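You operate a simulated robot arm through the tools that you are given. There is no shell and no other tool.

The job below is to be done with a simulated robot arm. You get a single attempt, and the scene is never put back.

## Task
Level the green and the blue bundle from the bundle rack.
Fine: three taps each on the levelling stand; hang both back; leave the third bundle as it is.

Only the result counts: the job must be done as asked and must still hold three seconds after the hand-in. Knocking over, shifting, dropping, spilling or breaking anything else fails it.

## Robot
A 7-joint arm with a two-finger parallel gripper, fixed in place. Base frame: the origin is on the floor under the middle of its stand, x ahead of it, y to its left, z up; the work surface is at about z = 0.85. Readings come in m, rad, newtons and seconds.
With the tool pointing down near the work surface it reaches from about 0.1 to 0.64 m from the base axis. Its first joint turns from -1.152 to 1.152 rad. Payload 1.57 kg.
The TCP is the grasp point between the finger pads, 0.03 m short of the fingertips. In the tool frame z runs along the fingers and y along their closing line. Largest opening 0.08 m; finger width 0.017, thickness 0.012; the body of the gripper, 0.04 by 0.082 m, starts 0.08 m behind the TCP.
Orientation is that of the tool frame in the base frame, as a unit quaternion [w, x, y, z]. With the fingers straight down and closing along the base's y, the tool's x points along the base's -x, its y along +y and its z along -z.

## Interface
- The arm moves only by the tool nudge_tool. Its argument "increments" is a list of rows, each an object (a shift or turn left out is 0, a gripper value left out holds the last) with "dr": the turn, a rotation vector about the tool's x, y, z in rad, a list of three; "dp": the shift along the tool's x, y, z in mm, a list of three; "grip": the gripper command, from -1 (shut) to 1 (fully open), values between in proportion. In form: [{"dr": [wx, wy, wz], "dp": [dx, dy, dz], "grip": grip}, ...]. A call has 1 to 20 rows; each row is the pose to reach, as a shift and turn from the pose commanded when the call began, along the tool's axes at that moment. Rows are played at 5 a second. More than 0.05 m and 0.15 rad between two rows, or a gripper value outside its range, and nothing of the call is played. A pose out of reach is approached as far as the arm can. The call stops where the force on the tool passes 90 N (or 10 N more than at its start, if that is more) or the arm is blocked; 0.2 s more then pass. Each finger travels about 0.072 m/s and halts on what it meets, pressing with about 33 N; the grip force reading is that of the motor and also rises with nothing between the fingers. The clock runs only during rows and for 0.2 s after the last one: add rows that repeat a pose to give the fingers time. It gives the time, the measured TCP pose, the force on the tool (base axes), the opening and the grip force at its end, in the units of the frame above (readings bear some noise), with the torque about the TCP (base axes, N m) and any sound that the robot's microphone picked up, and new pictures: "views" is both (left out), scene, wrist or none.
- Cameras (640 x 400 px; columns grow to the right, rows downward): "scene" is fixed at [0.045, 0.4201, 1.4467]; the picture's right is [-0.86, -0.51, 0.00], its down [-0.18, 0.30, -0.94] and it looks along [0.48, -0.81, -0.35] (base axes); focal length 338 px, centre (320, 200). "wrist" rides on the gripper at [0.072, -0.007, -0.122] in the tool frame; the picture's right is [0.09, 1.00, 0.00], its down [-0.84, 0.08, -0.54] and it looks along [-0.54, 0.05, 0.84] (tool axes); focal length 238 px, centre (320, 200). There is no depth. A picture from a camera that has moved, and an enlarged one, comes with that camera's place and axes in the base frame and with its lens.
- inspect(camera, box): a new picture of the part [left, top, right, bottom] of that camera's present view, enlarged. No time passes.
- finish_job(): hands the job in; it is judged then, once.

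Places have to be worked out from the pictures, the camera data and where the tool is seen. Open the gripper and draw the arm clear of the work before you hand the job in, unless the task says otherwise.

The tools are called after ">>>" as name(argument=value, ...) on one line, values as JSON. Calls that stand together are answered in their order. nudge_tool: Moves the arm, as the interface text tells. Its arguments: {"type":"object","properties":{"increments":{"type":"array"},"views":{"type":"string","enum":["both","scene","wrist","none"]}},"required":["increments"]} The other tools are called the same way: inspect (camera, box) takes an enlarged picture of a part of a camera's view; finish_job () hands the job in.

At the start:

```text
clock: 0.0
tool_pos: [0.3546, -0.1893, 1.2377]
orientation: [0.0, 0.0, 1.0, 0.0]
ft_force: [-0.4, 0.6, -0.8]
moment: [0.0, -0.02, -0.03]
opening: 0.0799
grip_force: 0.2
```

scene: 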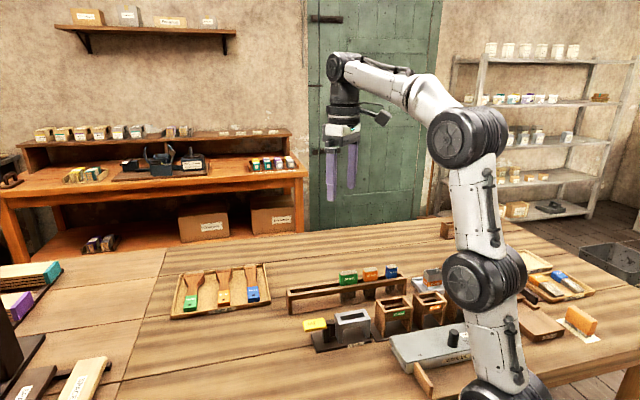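
wrist: 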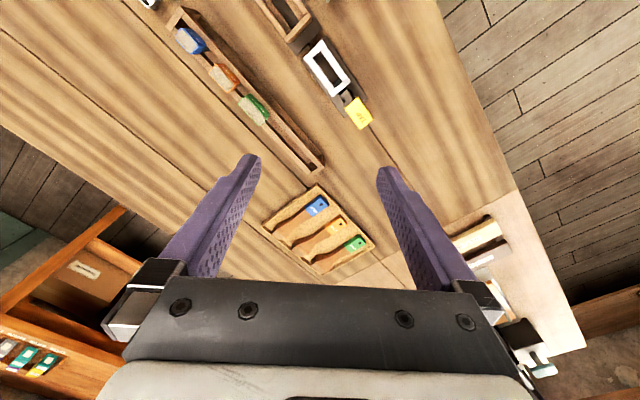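

I start by enlarging the parts of the scene and wrist views where the bundle rack and the levelling stand might be.

>>> inspect(camera="scene", box=[270, 240, 470, 365])

>>> inspect(camera="scene", box=[160, 240, 320, 340])

>>> inspect(camera="scene", box=[380, 230, 620, 380])

>>> inspect(camera="wrist", box=[140, 0, 400, 170])

>>> inspect(camera="scene", box=[0, 250, 160, 400])

```text
3.20 times, centred on (370, 302) of scene
camera zoom: at [0.045, 0.4201, 1.4467], right [-0.86, -0.51, 0.0], down [-0.18, 0.3, -0.94], along [0.48, -0.81, -0.35], focal length 1081 px, centre (160, -128)
```

zoom: 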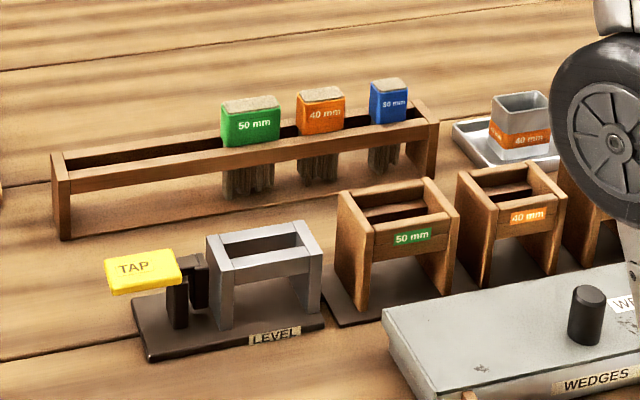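

```text
4.00 times, centred on (240, 290) of scene
camera zoom: at [0.045, 0.4201, 1.4467], right [-0.86, -0.51, 0.0], down [-0.18, 0.3, -0.94], along [0.48, -0.81, -0.35], focal length 1351 px, centre (640, -160)
```

zoom: 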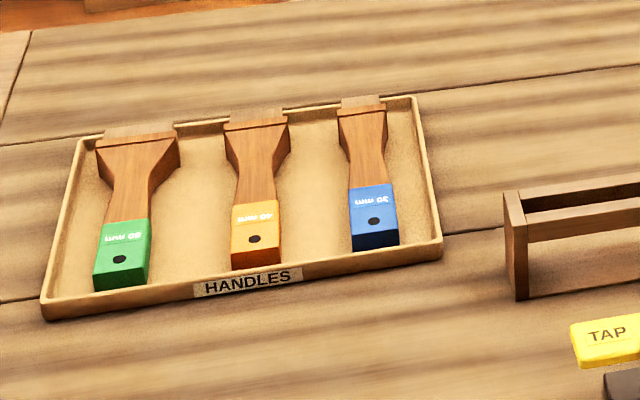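

```text
2.67 times, centred on (500, 305) of scene
camera zoom: at [0.045, 0.4201, 1.4467], right [-0.86, -0.51, 0.0], down [-0.18, 0.3, -0.94], along [0.48, -0.81, -0.35], focal length 901 px, centre (-160, -80)
```

zoom: 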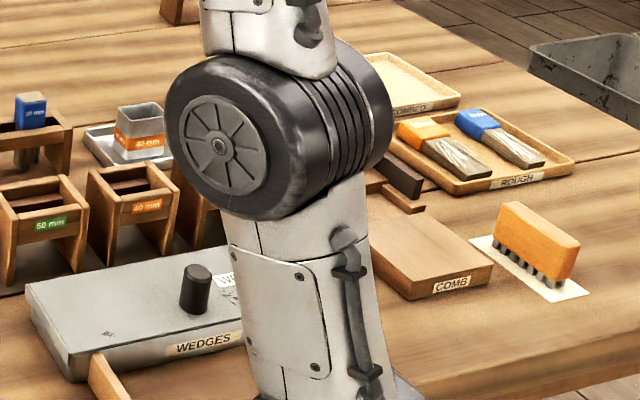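

```text
2.35 times, centred on (270, 85) of wrist
camera zoom: at [0.2839, -0.1966, 1.3602], right [-0.09, 1.0, 0.0], down [0.84, 0.08, 0.54], along [0.54, 0.05, -0.84], focal length 561 px, centre (438, 471)
```

zoom: 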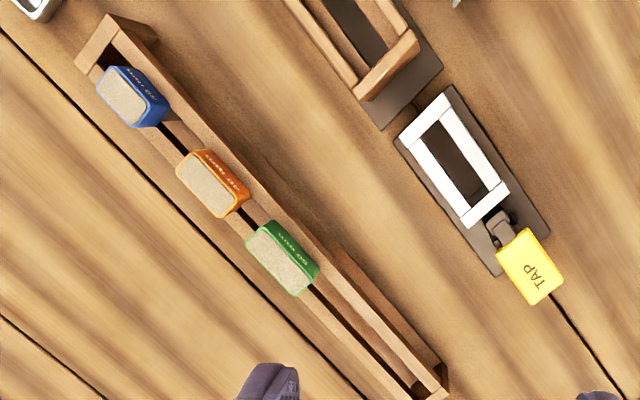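

```text
2.67 times, centred on (80, 325) of scene
camera zoom: at [0.045, 0.4201, 1.4467], right [-0.86, -0.51, 0.0], down [-0.18, 0.3, -0.94], along [0.48, -0.81, -0.35], focal length 901 px, centre (960, -133)
```

zoom: 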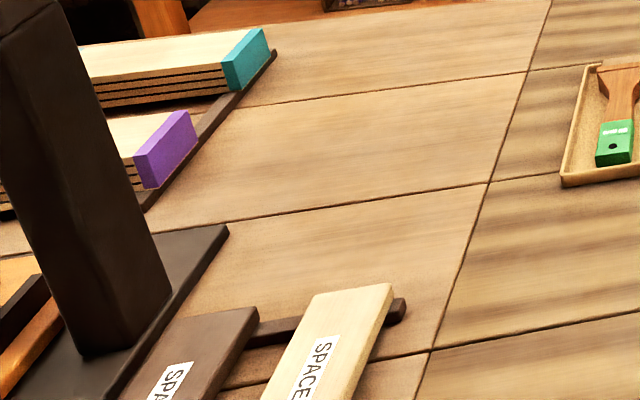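

The rack with the blue, orange and green bundles runs diagonally, from about (0.26, -0.42) to (0.49, -0.18). The LEVEL frame is near (0.31, -0.18) and the yellow TAP pad near (0.38, -0.12). I'll move above the green bundle, staying high, and turn 45° so the fingers close across the rack, then look closer.

>>> nudge_tool(increments=[{"dr": [0, 0, -0.13], "dp": [-5, -19, 23], "grip": 1}, {"dr": [0, 0, -0.26], "dp": [-10, -38, 46]}, {"dr": [0, 0, -0.39], "dp": [-15, -57, 69]}, {"dr": [0, 0, -0.52], "dp": [-20, -76, 92]}, {"dr": [0, 0, -0.65], "dp": [-25, -95, 115]}, {"dr": [0, 0, -0.785], "dp": [-29, -113, 138]}, {"dr": [0, 0, -0.785], "dp": [-29, -113, 138]}], views="both")

```text
clock: 1.6
tool_pos: [0.3841, -0.3029, 1.0993]
orientation: [0.0, -0.384, 0.924, 0.0]
ft_force: [0.0, 0.1, -0.2]
moment: [-0.03, 0.03, -0.02]
opening: 0.0799
grip_force: 0.0
camera wrist: at [0.3391, -0.3585, 1.2215], right [-0.77, 0.64, 0.0], down [0.54, 0.65, 0.54], along [0.35, 0.42, -0.84], focal length 238 px, centre (320, 200)
```

scene: 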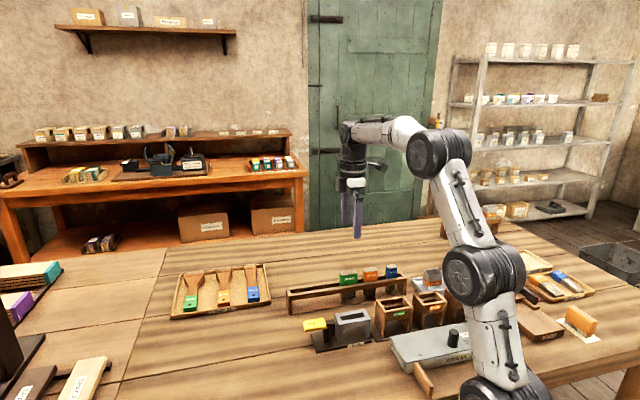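
wrist: 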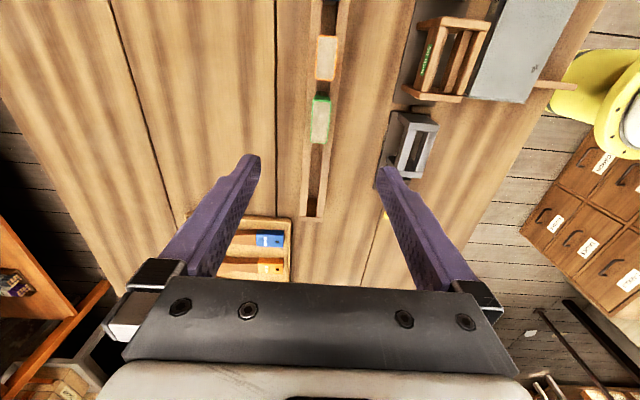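

The fingers now lie across the rack. I'm enlarging the wrist view to measure the rack, the bundles and the stand.

>>> inspect(camera="wrist", box=[260, 0, 440, 113])

>>> inspect(camera="wrist", box=[260, 110, 440, 223])

>>> inspect(camera="scene", box=[280, 255, 410, 336])

```text
3.54 times, centred on (350, 56) of wrist
camera zoom: at [0.3391, -0.3585, 1.2215], right [-0.77, 0.64, 0.0], down [0.54, 0.65, 0.54], along [0.35, 0.42, -0.84], focal length 844 px, centre (214, 708)
```

zoom: 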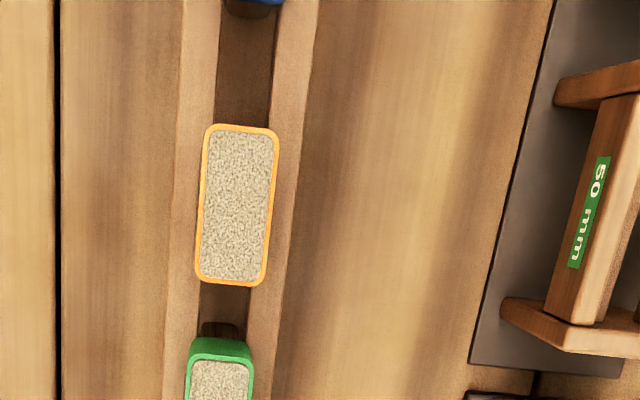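

```text
3.54 times, centred on (350, 166) of wrist
camera zoom: at [0.3391, -0.3585, 1.2215], right [-0.77, 0.64, 0.0], down [0.54, 0.65, 0.54], along [0.35, 0.42, -0.84], focal length 844 px, centre (214, 319)
```

zoom: 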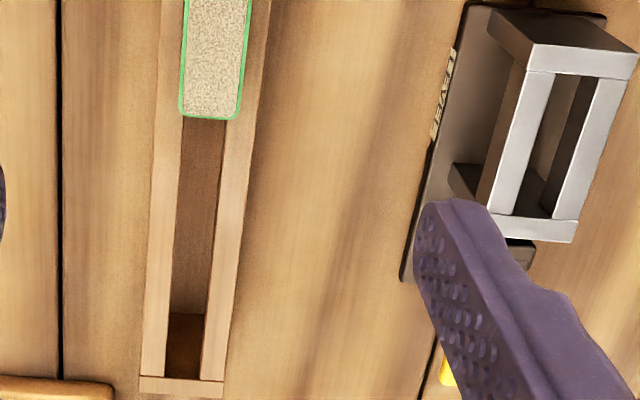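

```text
4.92 times, centred on (345, 296) of scene
camera zoom: at [0.045, 0.4201, 1.4467], right [-0.86, -0.51, 0.0], down [-0.18, 0.3, -0.94], along [0.48, -0.81, -0.35], focal length 1663 px, centre (197, -270)
```

zoom: 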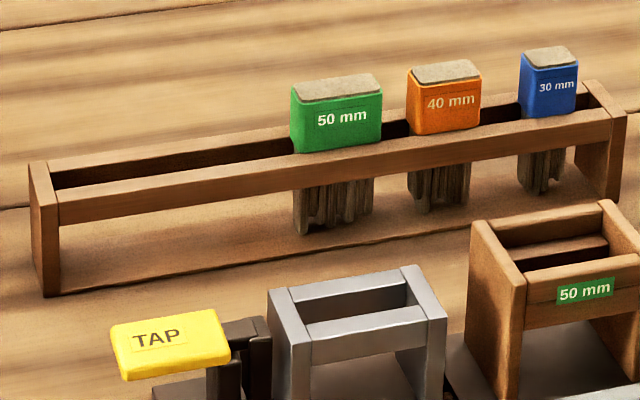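

The rack tops come out near z≈0.908 and the collars stand about 40 mm above the rails. Next I move over the levelling stand, still high, to measure its frame and the TAP pad.

>>> nudge_tool(increments=[{"dp": [-18, 34, 5]}, {"dp": [-37, 68, 10]}, {"dp": [-55, 102, 15]}, {"dp": [-74, 136, 20]}, {"dp": [-74, 136, 20]}], views="wrist")

>>> inspect(camera="wrist", box=[250, 40, 410, 140])

>>> inspect(camera="wrist", box=[250, 120, 410, 220])

```text
clock: 2.8
tool_pos: [0.3406, -0.1543, 1.0781]
orientation: [-0.001, -0.383, 0.924, 0.0]
ft_force: [0.7, 0.1, 0.3]
moment: [0.05, 0.0, -0.04]
opening: 0.0796
grip_force: 0.1
camera wrist: at [0.2949, -0.2094, 1.2011], right [-0.77, 0.64, 0.0], down [0.54, 0.65, 0.54], along [0.35, 0.42, -0.84], focal length 238 px, centre (320, 200)
```

wrist: 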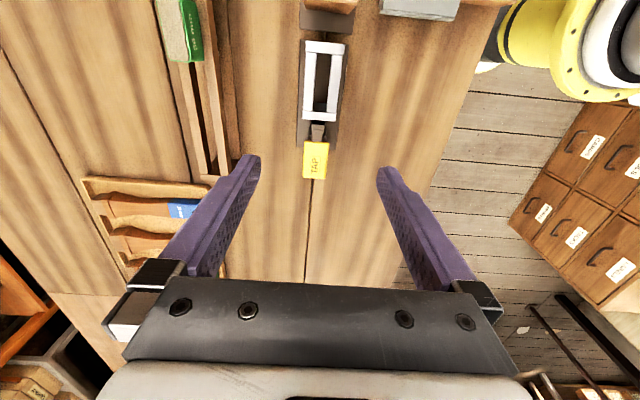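

```text
4.00 times, centred on (330, 90) of wrist
camera zoom: at [0.2949, -0.2094, 1.2011], right [-0.77, 0.64, 0.0], down [0.54, 0.65, 0.54], along [0.35, 0.42, -0.84], focal length 953 px, centre (280, 640)
```

zoom: 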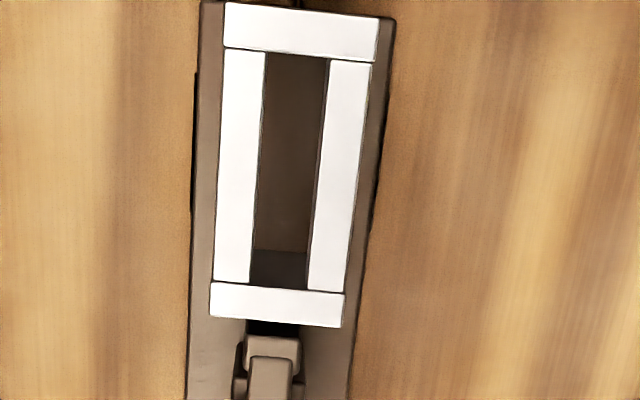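

```text
4.00 times, centred on (330, 170) of wrist
camera zoom: at [0.2949, -0.2094, 1.2011], right [-0.77, 0.64, 0.0], down [0.54, 0.65, 0.54], along [0.35, 0.42, -0.84], focal length 953 px, centre (280, 320)
```

zoom: 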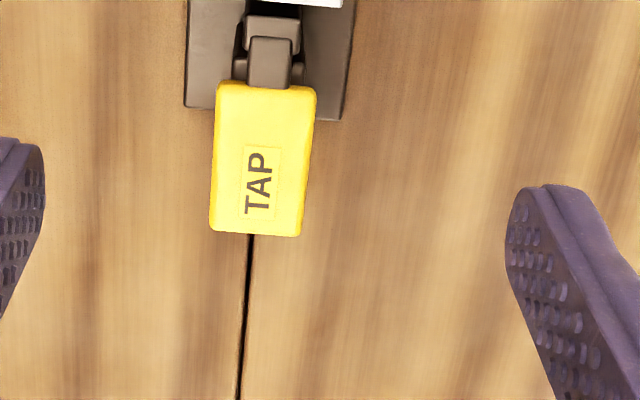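

The frame top is about 78 x 40 mm with a 57 x 17 mm slot, centred near (0.316, -0.181) at z≈0.910. The pad centre is near (0.381, -0.117) at z≈0.908. The green collar shows at the upper left from here, so I enlarge it to get its height by comparing views.

>>> inspect(camera="wrist", box=[140, 0, 260, 75])

>>> inspect(camera="scene", box=[330, 255, 410, 305])

>>> inspect(camera="scene", box=[295, 300, 391, 360])

```text
5.33 times, centred on (200, 38) of wrist
camera zoom: at [0.2949, -0.2094, 1.2011], right [-0.77, 0.64, 0.0], down [0.54, 0.65, 0.54], along [0.35, 0.42, -0.84], focal length 1271 px, centre (960, 1067)
```

zoom: 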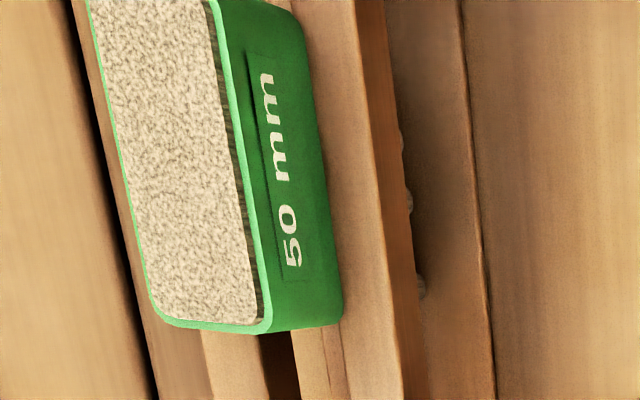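

```text
8.00 times, centred on (370, 280) of scene
camera zoom: at [0.045, 0.4201, 1.4467], right [-0.86, -0.51, 0.0], down [-0.18, 0.3, -0.94], along [0.48, -0.81, -0.35], focal length 2702 px, centre (-80, -440)
```

zoom: 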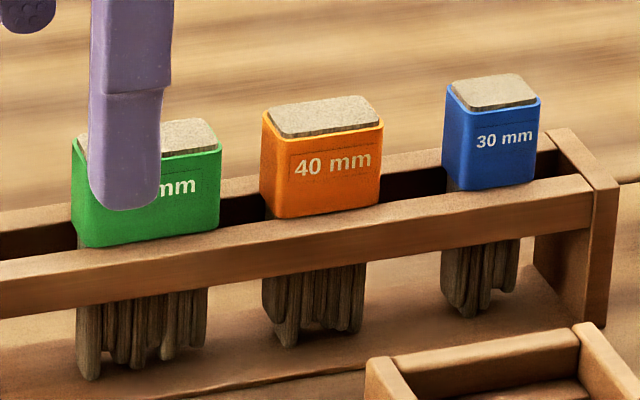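

```text
6.67 times, centred on (343, 330) of scene
camera zoom: at [0.045, 0.4201, 1.4467], right [-0.86, -0.51, 0.0], down [-0.18, 0.3, -0.94], along [0.48, -0.81, -0.35], focal length 2252 px, centre (167, -667)
```

zoom: 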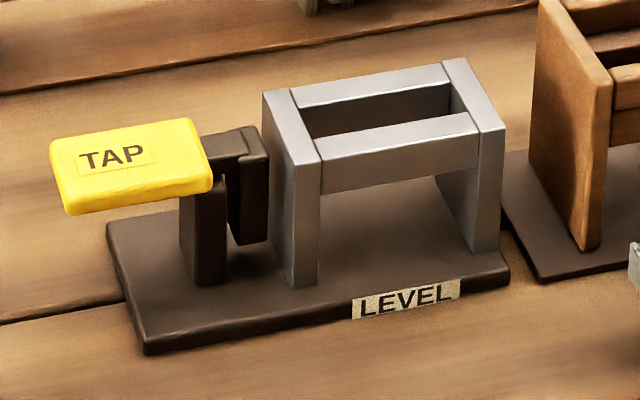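

The green collar top comes out at z≈0.943, about 48 x 20 mm, centred near (0.3864, -0.3006) and parallel to the tool. I move back over it with the fingers part open and stop at z≈1.0 to check the alignment.

>>> nudge_tool(increments=[{"dp": [18, -34, 5], "grip": 0.3}, {"dp": [35, -68, 20]}, {"dp": [53, -102, 40]}, {"dp": [71, -136, 60]}, {"dp": [71, -136, 80]}, {"dp": [71, -136, 80]}], views="both")

>>> inspect(camera="wrist", box=[240, 90, 400, 190])

>>> inspect(camera="scene", box=[310, 240, 406, 300])

```text
clock: 4.2
tool_pos: [0.3871, -0.3008, 1.0014]
orientation: [0.0, -0.382, 0.924, 0.0]
ft_force: [-0.3, 0.1, 0.0]
moment: [0.02, -0.02, 0.04]
opening: 0.0519
grip_force: 0.0
camera wrist: at [0.3416, -0.3564, 1.1236], right [-0.77, 0.64, 0.0], down [0.54, 0.65, 0.54], along [0.35, 0.42, -0.84], focal length 238 px, centre (320, 200)
```

scene: 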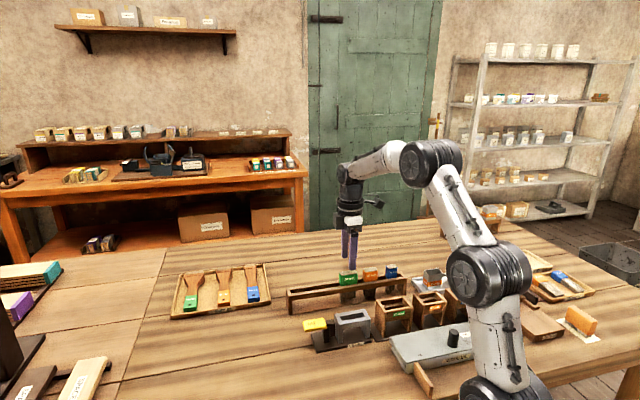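
wrist: 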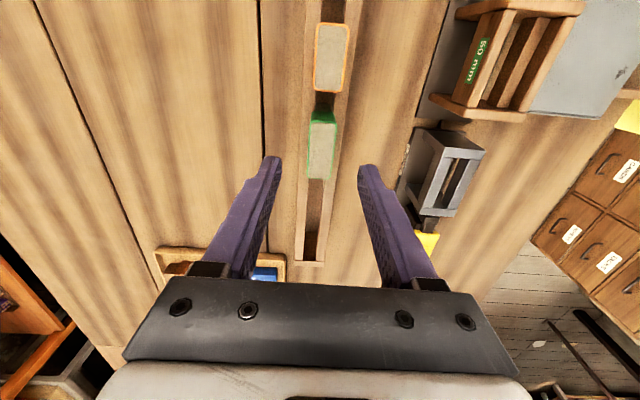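

```text
4.00 times, centred on (320, 140) of wrist
camera zoom: at [0.3416, -0.3564, 1.1236], right [-0.77, 0.64, 0.0], down [0.54, 0.65, 0.54], along [0.35, 0.42, -0.84], focal length 953 px, centre (320, 440)
```

zoom: 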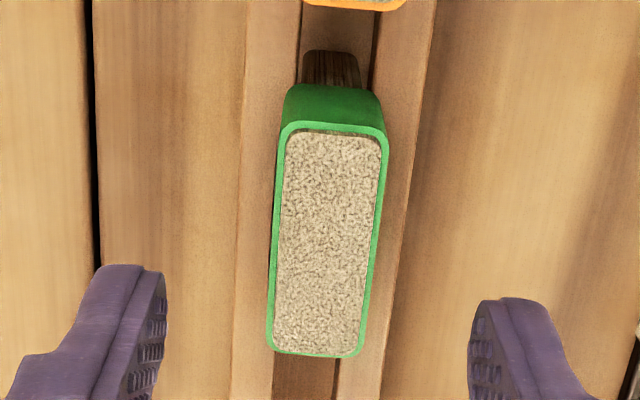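

```text
6.67 times, centred on (358, 270) of scene
camera zoom: at [0.045, 0.4201, 1.4467], right [-0.86, -0.51, 0.0], down [-0.18, 0.3, -0.94], along [0.48, -0.81, -0.35], focal length 2252 px, centre (67, -267)
```

zoom: 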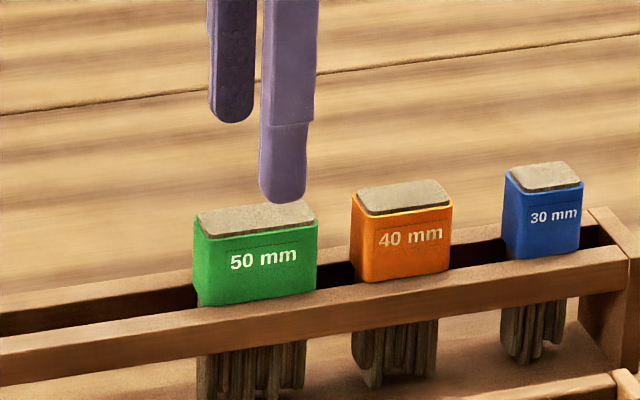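

The collar is centred between the fingers in the wrist view, and its bottom, which is the rail top, is near z≈0.910. I descend 53 mm so the fingertips end just above the rails, then check before closing.

>>> nudge_tool(increments=[{"dp": [0, 0, 15]}, {"dp": [0, 0, 30]}, {"dp": [0, 0, 43]}, {"dp": [0, 0, 53]}, {"dp": [0, 0, 53]}], views="wrist")

>>> inspect(camera="scene", box=[310, 240, 406, 300])

>>> inspect(camera="wrist", box=[240, 90, 400, 190])

```text
clock: 5.4
tool_pos: [0.3877, -0.299, 0.9463]
orientation: [0.0, -0.383, 0.924, 0.0]
ft_force: [-0.1, -0.5, 0.4]
moment: [0.0, 0.01, 0.01]
opening: 0.0517
grip_force: 0.0
camera wrist: at [0.3417, -0.3565, 1.0691], right [-0.77, 0.64, 0.0], down [0.54, 0.65, 0.54], along [0.35, 0.42, -0.84], focal length 238 px, centre (320, 200)
```

wrist: 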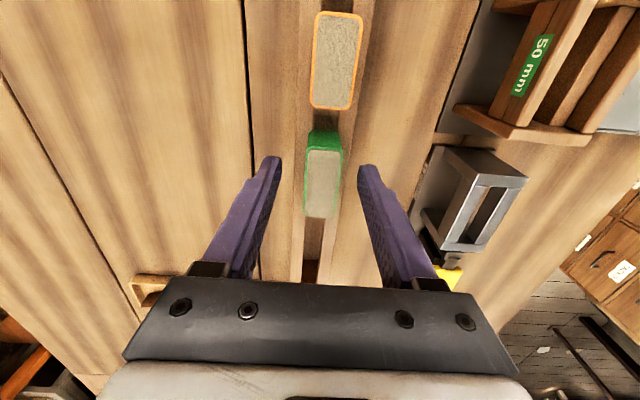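

```text
6.67 times, centred on (358, 270) of scene
camera zoom: at [0.045, 0.4201, 1.4467], right [-0.86, -0.51, 0.0], down [-0.18, 0.3, -0.94], along [0.48, -0.81, -0.35], focal length 2252 px, centre (67, -267)
```

zoom: 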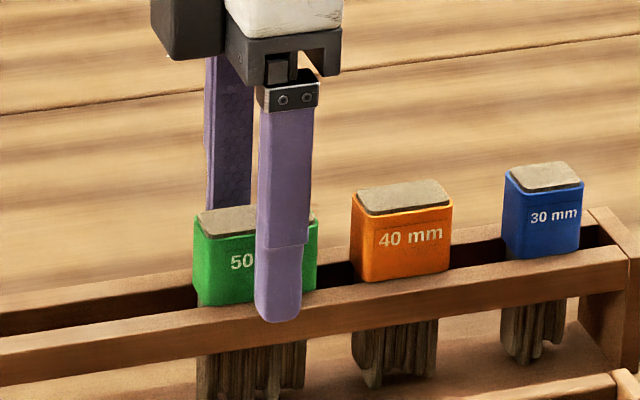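

```text
4.00 times, centred on (320, 140) of wrist
camera zoom: at [0.3417, -0.3565, 1.0691], right [-0.77, 0.64, 0.0], down [0.54, 0.65, 0.54], along [0.35, 0.42, -0.84], focal length 953 px, centre (320, 440)
```

zoom: 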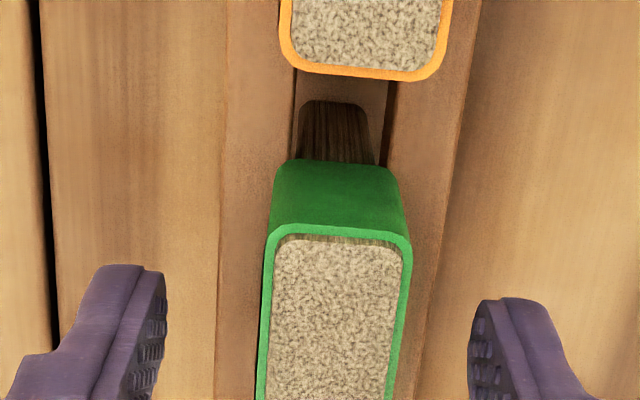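

The fingers straddle the rack. Before closing I enlarge further to confirm that the fingertips clear the rail tops.

>>> inspect(camera="scene", box=[330, 265, 378, 295])

>>> inspect(camera="wrist", box=[250, 140, 410, 240])

```text
13.33 times, centred on (354, 280) of scene
camera zoom: at [0.045, 0.4201, 1.4467], right [-0.86, -0.51, 0.0], down [-0.18, 0.3, -0.94], along [0.48, -0.81, -0.35], focal length 4504 px, centre (-133, -867)
```

zoom: 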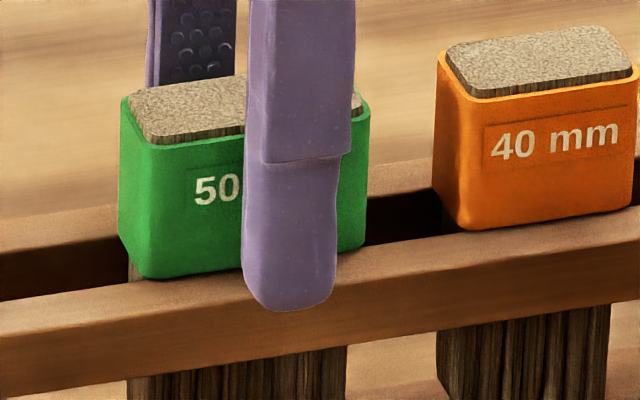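

```text
4.00 times, centred on (330, 190) of wrist
camera zoom: at [0.3417, -0.3565, 1.0691], right [-0.77, 0.64, 0.0], down [0.54, 0.65, 0.54], along [0.35, 0.42, -0.84], focal length 953 px, centre (280, 240)
```

zoom: 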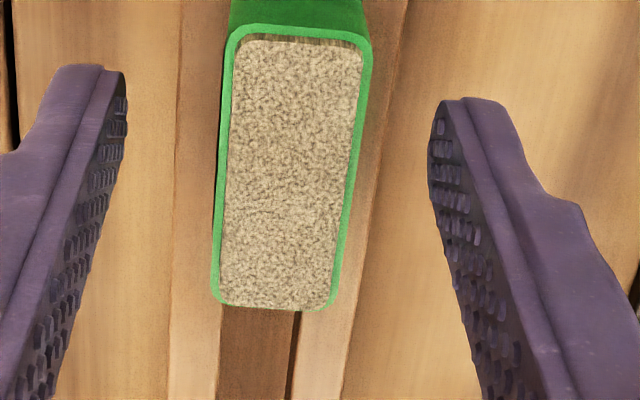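

The fingertips sit about 5–9 mm above the rails, with the collar centred between them. I close the gripper.

>>> nudge_tool(increments=[{"dp": [0, 0, 0], "grip": -1}, {"dp": [0, 0, 0]}, {"dp": [0, 0, 0]}, {"dp": [0, 0, 0]}], views="none")

>>> inspect(camera="wrist", box=[240, 90, 400, 190])

>>> inspect(camera="scene", box=[310, 250, 390, 300])

```text
clock: 6.4
tool_pos: [0.3864, -0.3, 0.9474]
orientation: [0.0, -0.383, 0.924, 0.0]
ft_force: [-4.5, 5.1, 2.4]
moment: [0.13, 0.14, -0.02]
opening: 0.0201
grip_force: 32.7
```

```text
4.00 times, centred on (320, 140) of wrist
camera zoom: at [0.3415, -0.3563, 1.0694], right [-0.77, 0.64, 0.0], down [0.54, 0.65, 0.54], along [0.35, 0.42, -0.84], focal length 953 px, centre (320, 440)
```

zoom: 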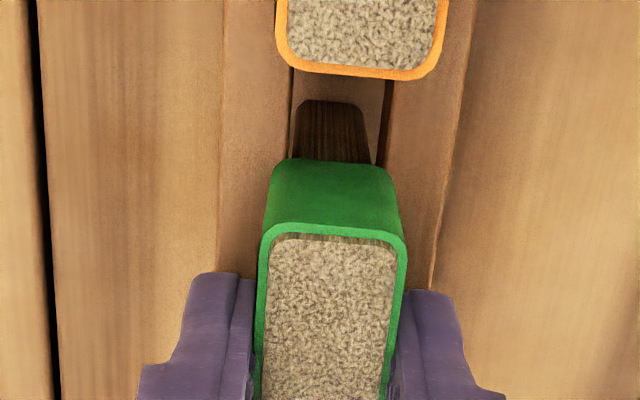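

```text
8.00 times, centred on (350, 275) of scene
camera zoom: at [0.0448, 0.4202, 1.4467], right [-0.86, -0.51, 0.0], down [-0.18, 0.3, -0.94], along [0.48, -0.81, -0.35], focal length 2702 px, centre (80, -400)
```

zoom: 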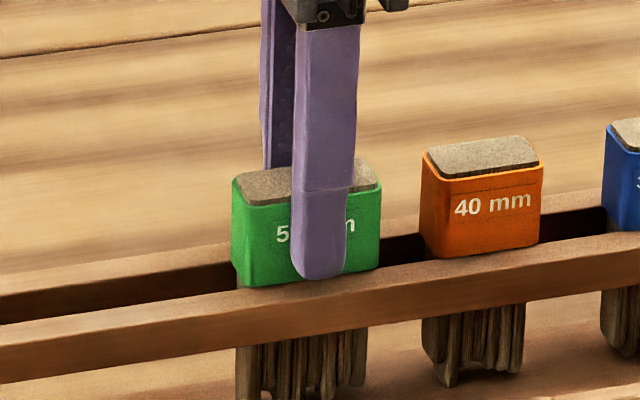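

The collar is gripped (opening 20.1 mm), with about 7 N of side force along +y', so I'm slightly off centre. I shift 1 mm along the tool's +y and read the force again.

>>> nudge_tool(increments=[{"dp": [0, 0.5, 0]}, {"dp": [0, 1.0, 0]}, {"dp": [0, 1.0, 0]}], views="none")

```text
clock: 7.2
tool_pos: [0.3861, -0.3007, 0.9474]
orientation: [0.0, -0.383, 0.924, -0.001]
ft_force: [0.5, 0.1, 0.1]
moment: [0.01, -0.03, -0.02]
opening: 0.0202
grip_force: 33.0
```

The side force is gone. To learn the slot's clearance I probe gently the other way.

>>> nudge_tool(increments=[{"dp": [0, 0.5, 0]}, {"dp": [0, 0.5, 0]}], views="none")

>>> nudge_tool(increments=[{"dp": [0, 0.5, 0]}, {"dp": [0, 0.5, 0]}], views="none")

```text
clock: 7.8
tool_pos: [0.3853, -0.2984, 0.9464]
orientation: [0.0, -0.383, 0.924, -0.002]
ft_force: [0.2, -0.8, 3.6]
moment: [-0.02, 0.01, 0.04]
opening: 0.0203
grip_force: 33.1
```

```text
clock: 8.4
tool_pos: [0.3837, -0.299, 0.9461]
orientation: [0.0, -0.383, 0.924, -0.001]
ft_force: [0.9, -1.3, 3.9]
moment: [-0.02, 0.02, 0.06]
opening: 0.0203
grip_force: 32.9
```

The slot allows roughly ±0.7 mm, centred about 1.25 mm from my first position. I go back 0.75 mm to the middle and lift the green bundle straight up 95 mm.

>>> nudge_tool(increments=[{"dp": [0, -0.75, 0]}, {"dp": [0, -0.75, -5]}, {"dp": [0, -0.75, -15]}, {"dp": [0, -0.75, -30]}, {"dp": [0, -0.75, -45]}, {"dp": [0, -0.75, -62]}, {"dp": [0, -0.75, -80]}, {"dp": [0, -0.75, -95]}, {"dp": [0, -0.75, -95]}], views="both")

>>> inspect(camera="scene", box=[310, 225, 406, 285])

>>> inspect(camera="wrist", box=[240, 90, 400, 190])

```text
clock: 10.4
tool_pos: [0.3856, -0.2981, 1.0424]
orientation: [0.0, -0.383, 0.924, 0.0]
ft_force: [-0.9, 0.2, 0.2]
moment: [0.0, 0.02, 0.02]
opening: 0.0204
grip_force: 33.3
camera wrist: at [0.3397, -0.3541, 1.165], right [-0.77, 0.64, 0.0], down [0.54, 0.65, 0.54], along [0.35, 0.42, -0.84], focal length 238 px, centre (320, 200)
```

scene: 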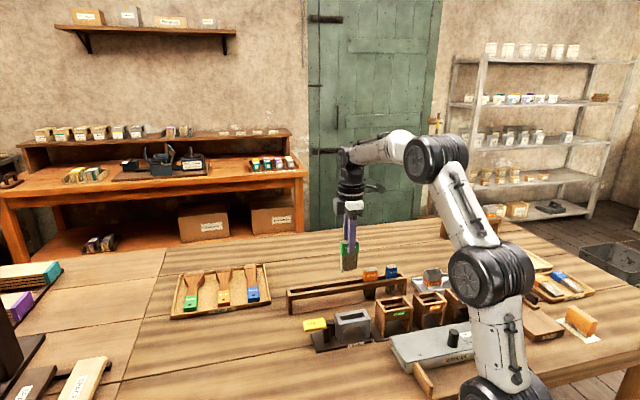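
wrist: 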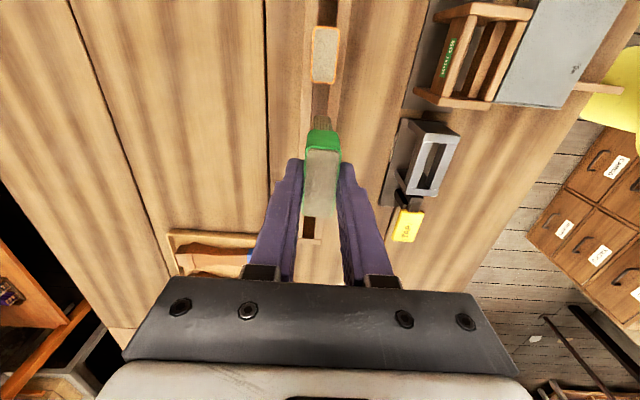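

```text
6.67 times, centred on (358, 255) of scene
camera zoom: at [0.045, 0.4201, 1.4467], right [-0.86, -0.51, 0.0], down [-0.18, 0.3, -0.94], along [0.48, -0.81, -0.35], focal length 2252 px, centre (67, -167)
```

zoom: 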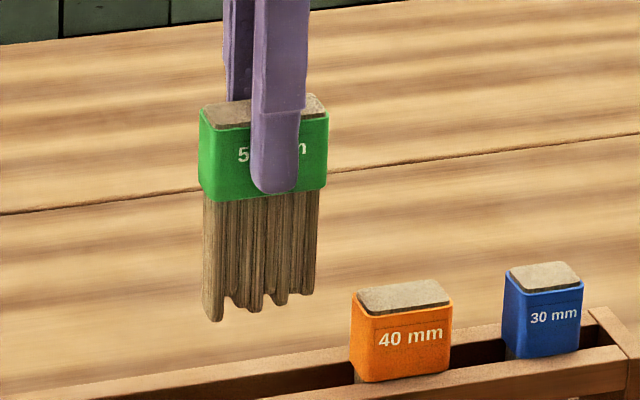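

```text
4.00 times, centred on (320, 140) of wrist
camera zoom: at [0.3397, -0.3541, 1.165], right [-0.77, 0.64, 0.0], down [0.54, 0.65, 0.54], along [0.35, 0.42, -0.84], focal length 953 px, centre (320, 440)
```

zoom: 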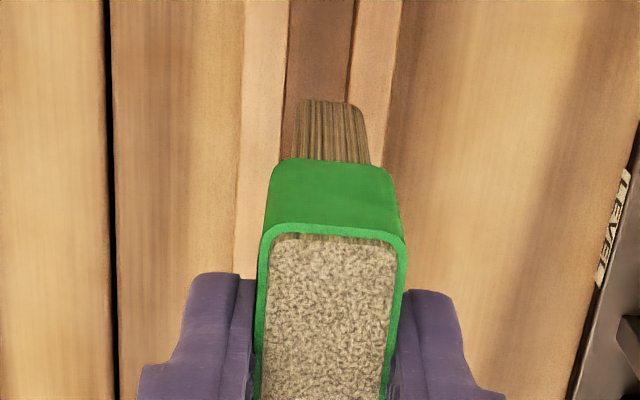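

The green bundle hangs straight in the grip, with bristle ends clearly uneven (about 45–53 mm long). I carry it at this height to over the LEVEL frame and check the alignment there.

>>> nudge_tool(increments=[{"dp": [-7, 27, 0]}, {"dp": [-14, 54, 0]}, {"dp": [-21, 81, 0]}, {"dp": [-28, 108, 0]}, {"dp": [-35, 134, 0]}, {"dp": [-35, 134, 0]}], views="both")

>>> inspect(camera="scene", box=[300, 260, 396, 360])

>>> inspect(camera="wrist", box=[240, 60, 400, 160])

```text
clock: 11.8
tool_pos: [0.3151, -0.1798, 1.0393]
orientation: [0.0, -0.382, 0.924, 0.0]
ft_force: [-0.8, -1.0, -1.2]
moment: [-0.01, 0.01, 0.04]
opening: 0.0201
grip_force: 32.6
camera wrist: at [0.2704, -0.2363, 1.1621], right [-0.77, 0.64, 0.0], down [0.54, 0.65, 0.54], along [0.35, 0.42, -0.84], focal length 238 px, centre (320, 200)
```

scene: 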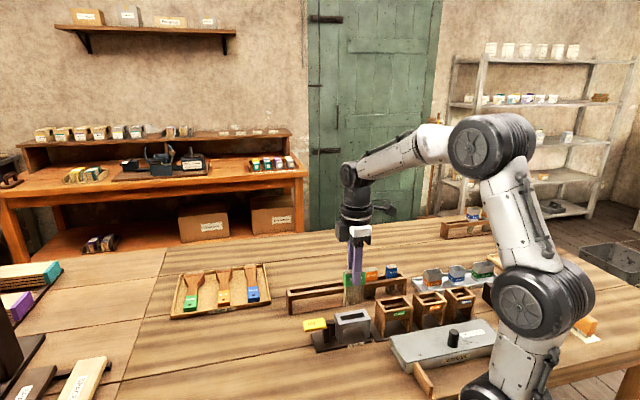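
wrist: 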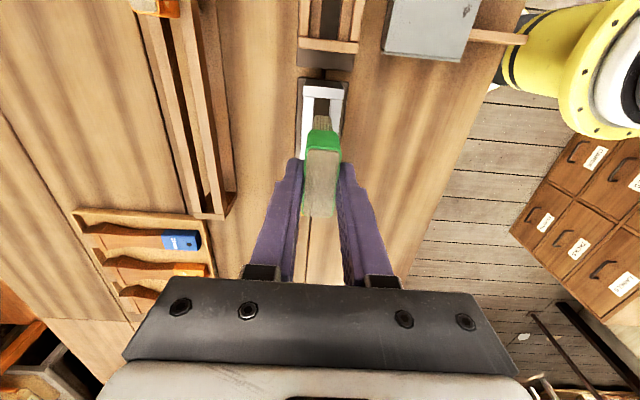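

```text
4.00 times, centred on (348, 310) of scene
camera zoom: at [0.045, 0.4201, 1.4467], right [-0.86, -0.51, 0.0], down [-0.18, 0.3, -0.94], along [0.48, -0.81, -0.35], focal length 1351 px, centre (208, -240)
```

zoom: 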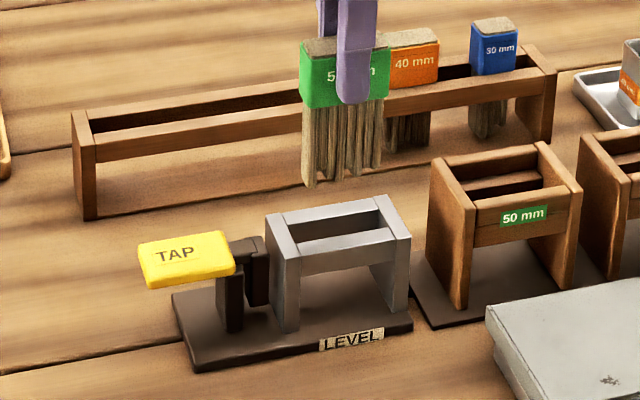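

```text
4.00 times, centred on (320, 110) of wrist
camera zoom: at [0.2704, -0.2363, 1.1621], right [-0.77, 0.64, 0.0], down [0.54, 0.65, 0.54], along [0.35, 0.42, -0.84], focal length 953 px, centre (320, 560)
```

zoom: 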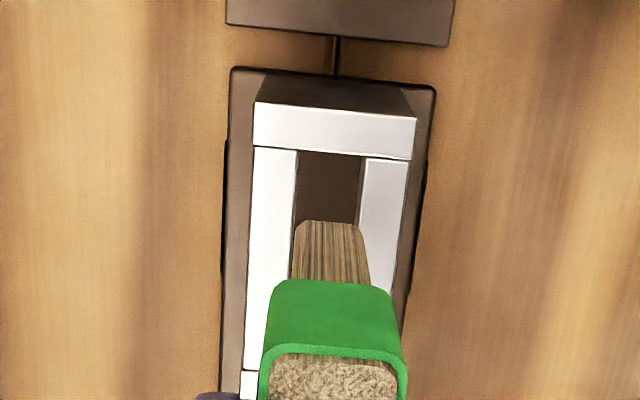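

Comparing views, the camera pose tracks the true tool position better than the noisy readings, and the frame slot looks within about 0.5 mm of the bundle's centreline. I lower until the bristle tips are just above the frame and compare directly.

>>> nudge_tool(increments=[{"dp": [0, 0, 10]}, {"dp": [0, 0, 20]}, {"dp": [0, 0, 31]}, {"dp": [0, 0, 31]}, {"dp": [0, 0, 31]}], views="none")

>>> inspect(camera="scene", box=[310, 270, 406, 330])

>>> inspect(camera="wrist", box=[260, 60, 380, 135])

```text
clock: 13.0
tool_pos: [0.3154, -0.1793, 1.0096]
orientation: [0.0, -0.383, 0.924, -0.001]
ft_force: [-0.4, 0.1, 0.0]
moment: [0.02, -0.03, 0.0]
opening: 0.0203
grip_force: 33.1
```

```text
6.67 times, centred on (358, 300) of scene
camera zoom: at [0.045, 0.4201, 1.4467], right [-0.86, -0.51, 0.0], down [-0.18, 0.3, -0.94], along [0.48, -0.81, -0.35], focal length 2252 px, centre (67, -467)
```

zoom: 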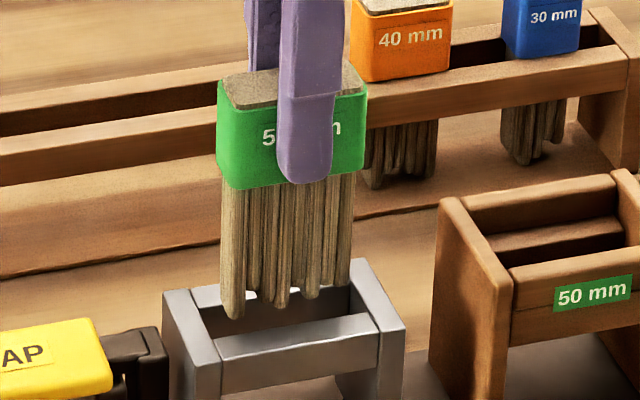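

```text
5.33 times, centred on (320, 98) of wrist
camera zoom: at [0.2704, -0.236, 1.1321], right [-0.77, 0.64, 0.0], down [0.54, 0.65, 0.54], along [0.35, 0.42, -0.84], focal length 1271 px, centre (320, 747)
```

zoom: 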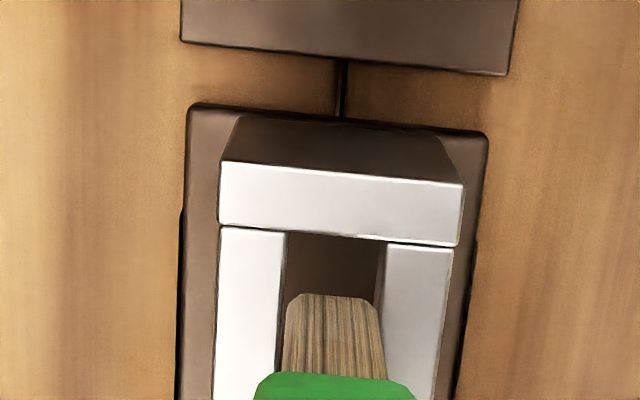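

Bristles and slot are both centred at the same y' (about −0.5 mm in camera terms), and x' is within 1.5 mm. I insert in stages, with a small x' correction, and watch the forces.

>>> nudge_tool(increments=[{"dp": [-1.5, 0, 4]}, {"dp": [-1.5, 0, 10]}, {"dp": [-1.5, 0, 16]}, {"dp": [-1.5, 0, 16]}], views="none")

>>> inspect(camera="wrist", box=[260, 60, 380, 135])

>>> inspect(camera="scene", box=[310, 270, 406, 330])

```text
clock: 14.0
tool_pos: [0.3154, -0.1781, 0.9943]
orientation: [-0.001, -0.382, 0.924, 0.0]
ft_force: [0.2, 0.2, -1.0]
moment: [-0.01, 0.01, 0.0]
opening: 0.0203
grip_force: 33.0
```

```text
5.33 times, centred on (320, 98) of wrist
camera zoom: at [0.2714, -0.2348, 1.1162], right [-0.77, 0.64, 0.0], down [0.54, 0.65, 0.54], along [0.35, 0.42, -0.84], focal length 1271 px, centre (320, 747)
```

zoom: 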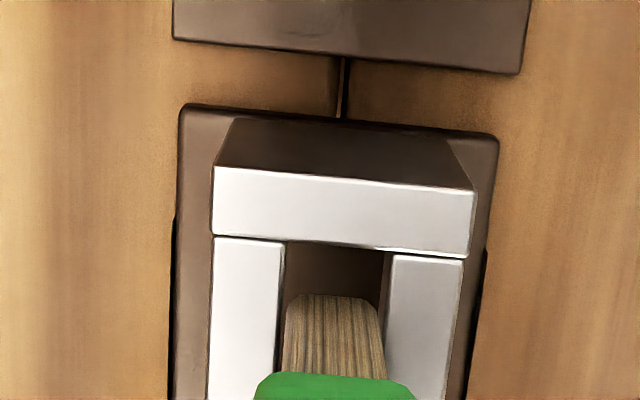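

```text
6.67 times, centred on (358, 300) of scene
camera zoom: at [0.045, 0.4201, 1.4467], right [-0.86, -0.51, 0.0], down [-0.18, 0.3, -0.94], along [0.48, -0.81, -0.35], focal length 2252 px, centre (67, -467)
```

zoom: 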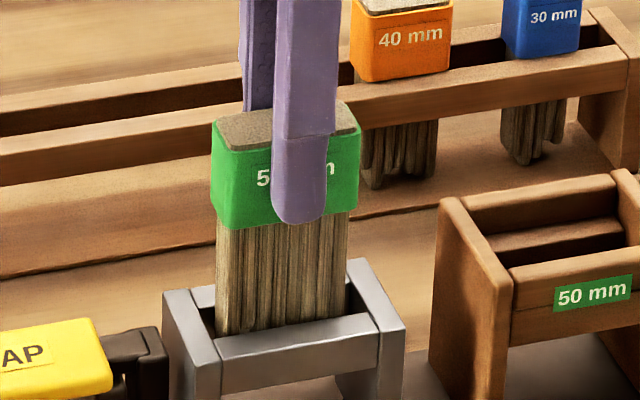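

The bristles are inside the slot with no contact force. I continue down another 43 mm.

>>> nudge_tool(increments=[{"dp": [0, 0, 8]}, {"dp": [0, 0, 16]}, {"dp": [0, 0, 24]}, {"dp": [0, 0, 32]}, {"dp": [0, 0, 38]}, {"dp": [0, 0, 43]}, {"dp": [0, 0, 43]}], views="none")

>>> inspect(camera="wrist", box=[240, 60, 400, 160])

>>> inspect(camera="scene", box=[310, 290, 406, 350])

```text
clock: 15.6
tool_pos: [0.3151, -0.1799, 0.952]
orientation: [0.0, -0.382, 0.924, 0.0]
ft_force: [-0.5, 0.3, -0.2]
moment: [-0.01, -0.01, 0.02]
opening: 0.0201
grip_force: 33.1
```

```text
4.00 times, centred on (320, 110) of wrist
camera zoom: at [0.271, -0.2351, 1.0738], right [-0.77, 0.64, 0.0], down [0.54, 0.65, 0.54], along [0.35, 0.42, -0.84], focal length 953 px, centre (320, 560)
```

zoom: 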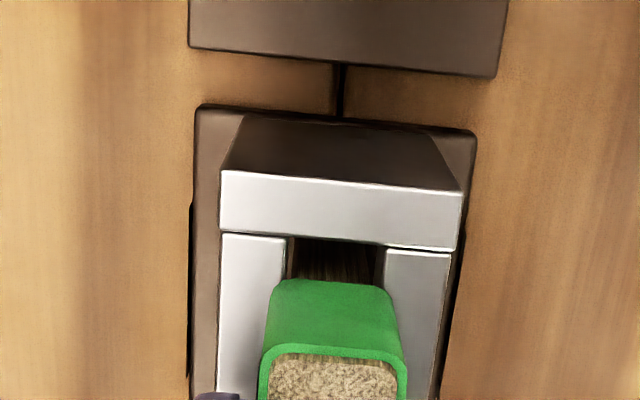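

```text
6.67 times, centred on (358, 320) of scene
camera zoom: at [0.045, 0.4201, 1.4467], right [-0.86, -0.51, 0.0], down [-0.18, 0.3, -0.94], along [0.48, -0.81, -0.35], focal length 2252 px, centre (67, -600)
```

zoom: 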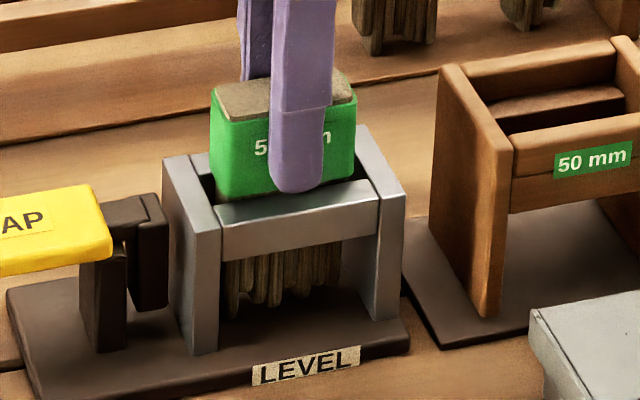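

The collar is now about 5 mm above the frame rails and there is still no force. I lower the last millimetres in small steps until contact.

>>> nudge_tool(increments=[{"dp": [0, 0, 1.5]}, {"dp": [0, 0, 3]}, {"dp": [0, 0, 4]}, {"dp": [0, 0, 4]}], views="none")

>>> inspect(camera="scene", box=[325, 295, 389, 335])

```text
clock: 16.6
tool_pos: [0.3171, -0.1791, 0.9483]
orientation: [0.001, -0.382, 0.924, -0.002]
ft_force: [-2.9, 2.3, 28.3]
moment: [0.23, 0.25, -0.02]
opening: 0.0207
grip_force: 32.9
```

```text
10.00 times, centred on (357, 315) of scene
camera zoom: at [0.0446, 0.4203, 1.4467], right [-0.86, -0.51, 0.0], down [-0.18, 0.3, -0.94], along [0.48, -0.81, -0.35], focal length 3378 px, centre (-50, -950)
```

zoom: 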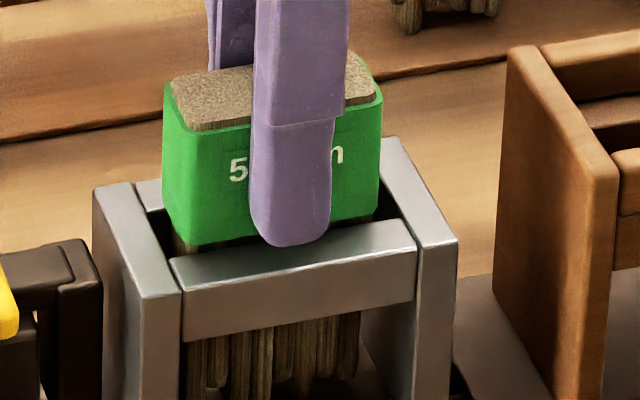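

The collar is seated on the frame, pressing with 28 N. I ease up 1 mm, open the fingers, and raise the hand clear.

>>> nudge_tool(increments=[{"dp": [0, 0, -1.0]}, {"dp": [0, 0, -1.0]}, {"dp": [0, 0, -1.0], "grip": 0.25}, {"dp": [0, 0, -1.0]}, {"dp": [0, 0, -1.0]}, {"dp": [0, 0, -1.0]}], views="none")

>>> inspect(camera="scene", box=[325, 295, 389, 335])

```text
clock: 18.0
tool_pos: [0.3161, -0.1784, 0.9493]
orientation: [0.0, -0.382, 0.924, 0.0]
ft_force: [0.9, -0.3, 0.1]
moment: [0.01, 0.02, 0.01]
opening: 0.0501
grip_force: 0.0
```

```text
10.00 times, centred on (357, 315) of scene
camera zoom: at [0.045, 0.4201, 1.4467], right [-0.86, -0.51, 0.0], down [-0.18, 0.3, -0.94], along [0.48, -0.81, -0.35], focal length 3378 px, centre (-50, -950)
```

zoom: 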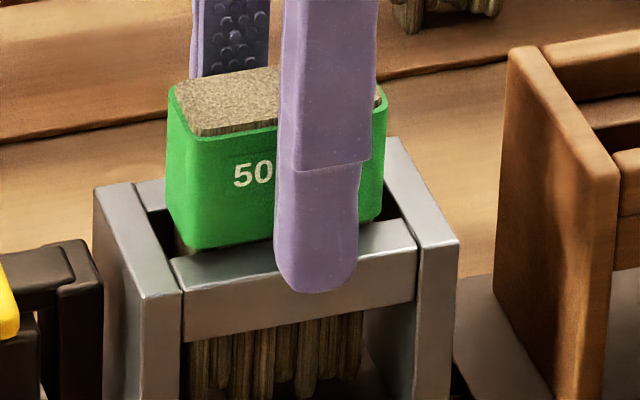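

The bundle is seated and released. I raise the hand, close the fingers, and go over the TAP pad.

>>> nudge_tool(increments=[{"dp": [0, 0, -20]}, {"dp": [0, 0, -45]}, {"dp": [0, 0, -65]}, {"dp": [-25, 0, -65]}, {"dp": [-50, -1, -65], "grip": -1}, {"dp": [-75, -1, -65]}, {"dp": [-97, -1, -65]}, {"dp": [-97, -1, -40]}, {"dp": [-97, -1, -15]}, {"dp": [-97, -1, -15]}], views="both")

>>> inspect(camera="scene", box=[290, 280, 386, 340])

>>> inspect(camera="wrist", box=[240, 90, 400, 190])

```text
clock: 20.2
tool_pos: [0.3853, -0.1106, 0.9624]
orientation: [0.0, -0.384, 0.923, 0.0]
ft_force: [0.2, 0.4, -0.7]
moment: [0.01, -0.01, 0.0]
opening: 0.0
grip_force: 21.6
camera wrist: at [0.3403, -0.1668, 1.0853], right [-0.77, 0.64, 0.0], down [0.54, 0.65, 0.54], along [0.35, 0.42, -0.84], focal length 238 px, centre (320, 200)
```

scene: 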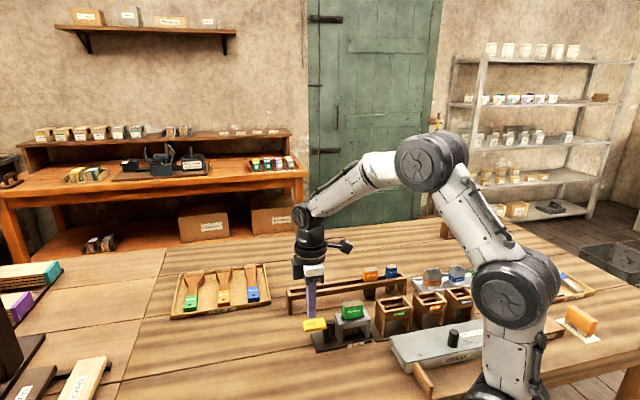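
wrist: 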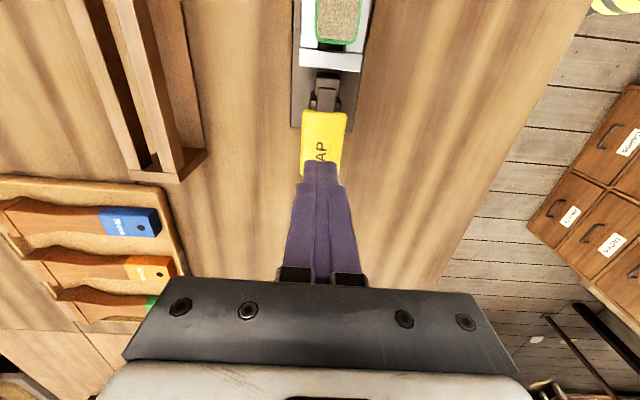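

```text
6.67 times, centred on (338, 310) of scene
camera zoom: at [0.045, 0.4201, 1.4467], right [-0.86, -0.51, 0.0], down [-0.18, 0.3, -0.94], along [0.48, -0.81, -0.35], focal length 2252 px, centre (200, -533)
```

zoom: 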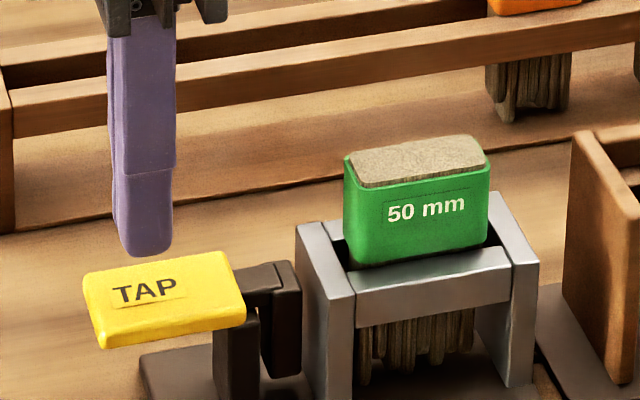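

```text
4.00 times, centred on (320, 140) of wrist
camera zoom: at [0.3403, -0.1668, 1.0853], right [-0.77, 0.64, 0.0], down [0.54, 0.65, 0.54], along [0.35, 0.42, -0.84], focal length 953 px, centre (320, 440)
```

zoom: 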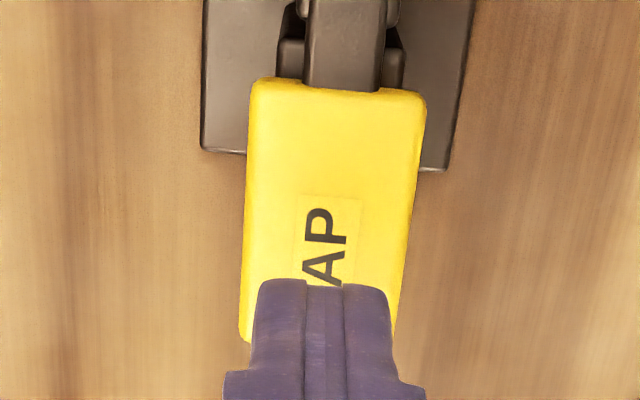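

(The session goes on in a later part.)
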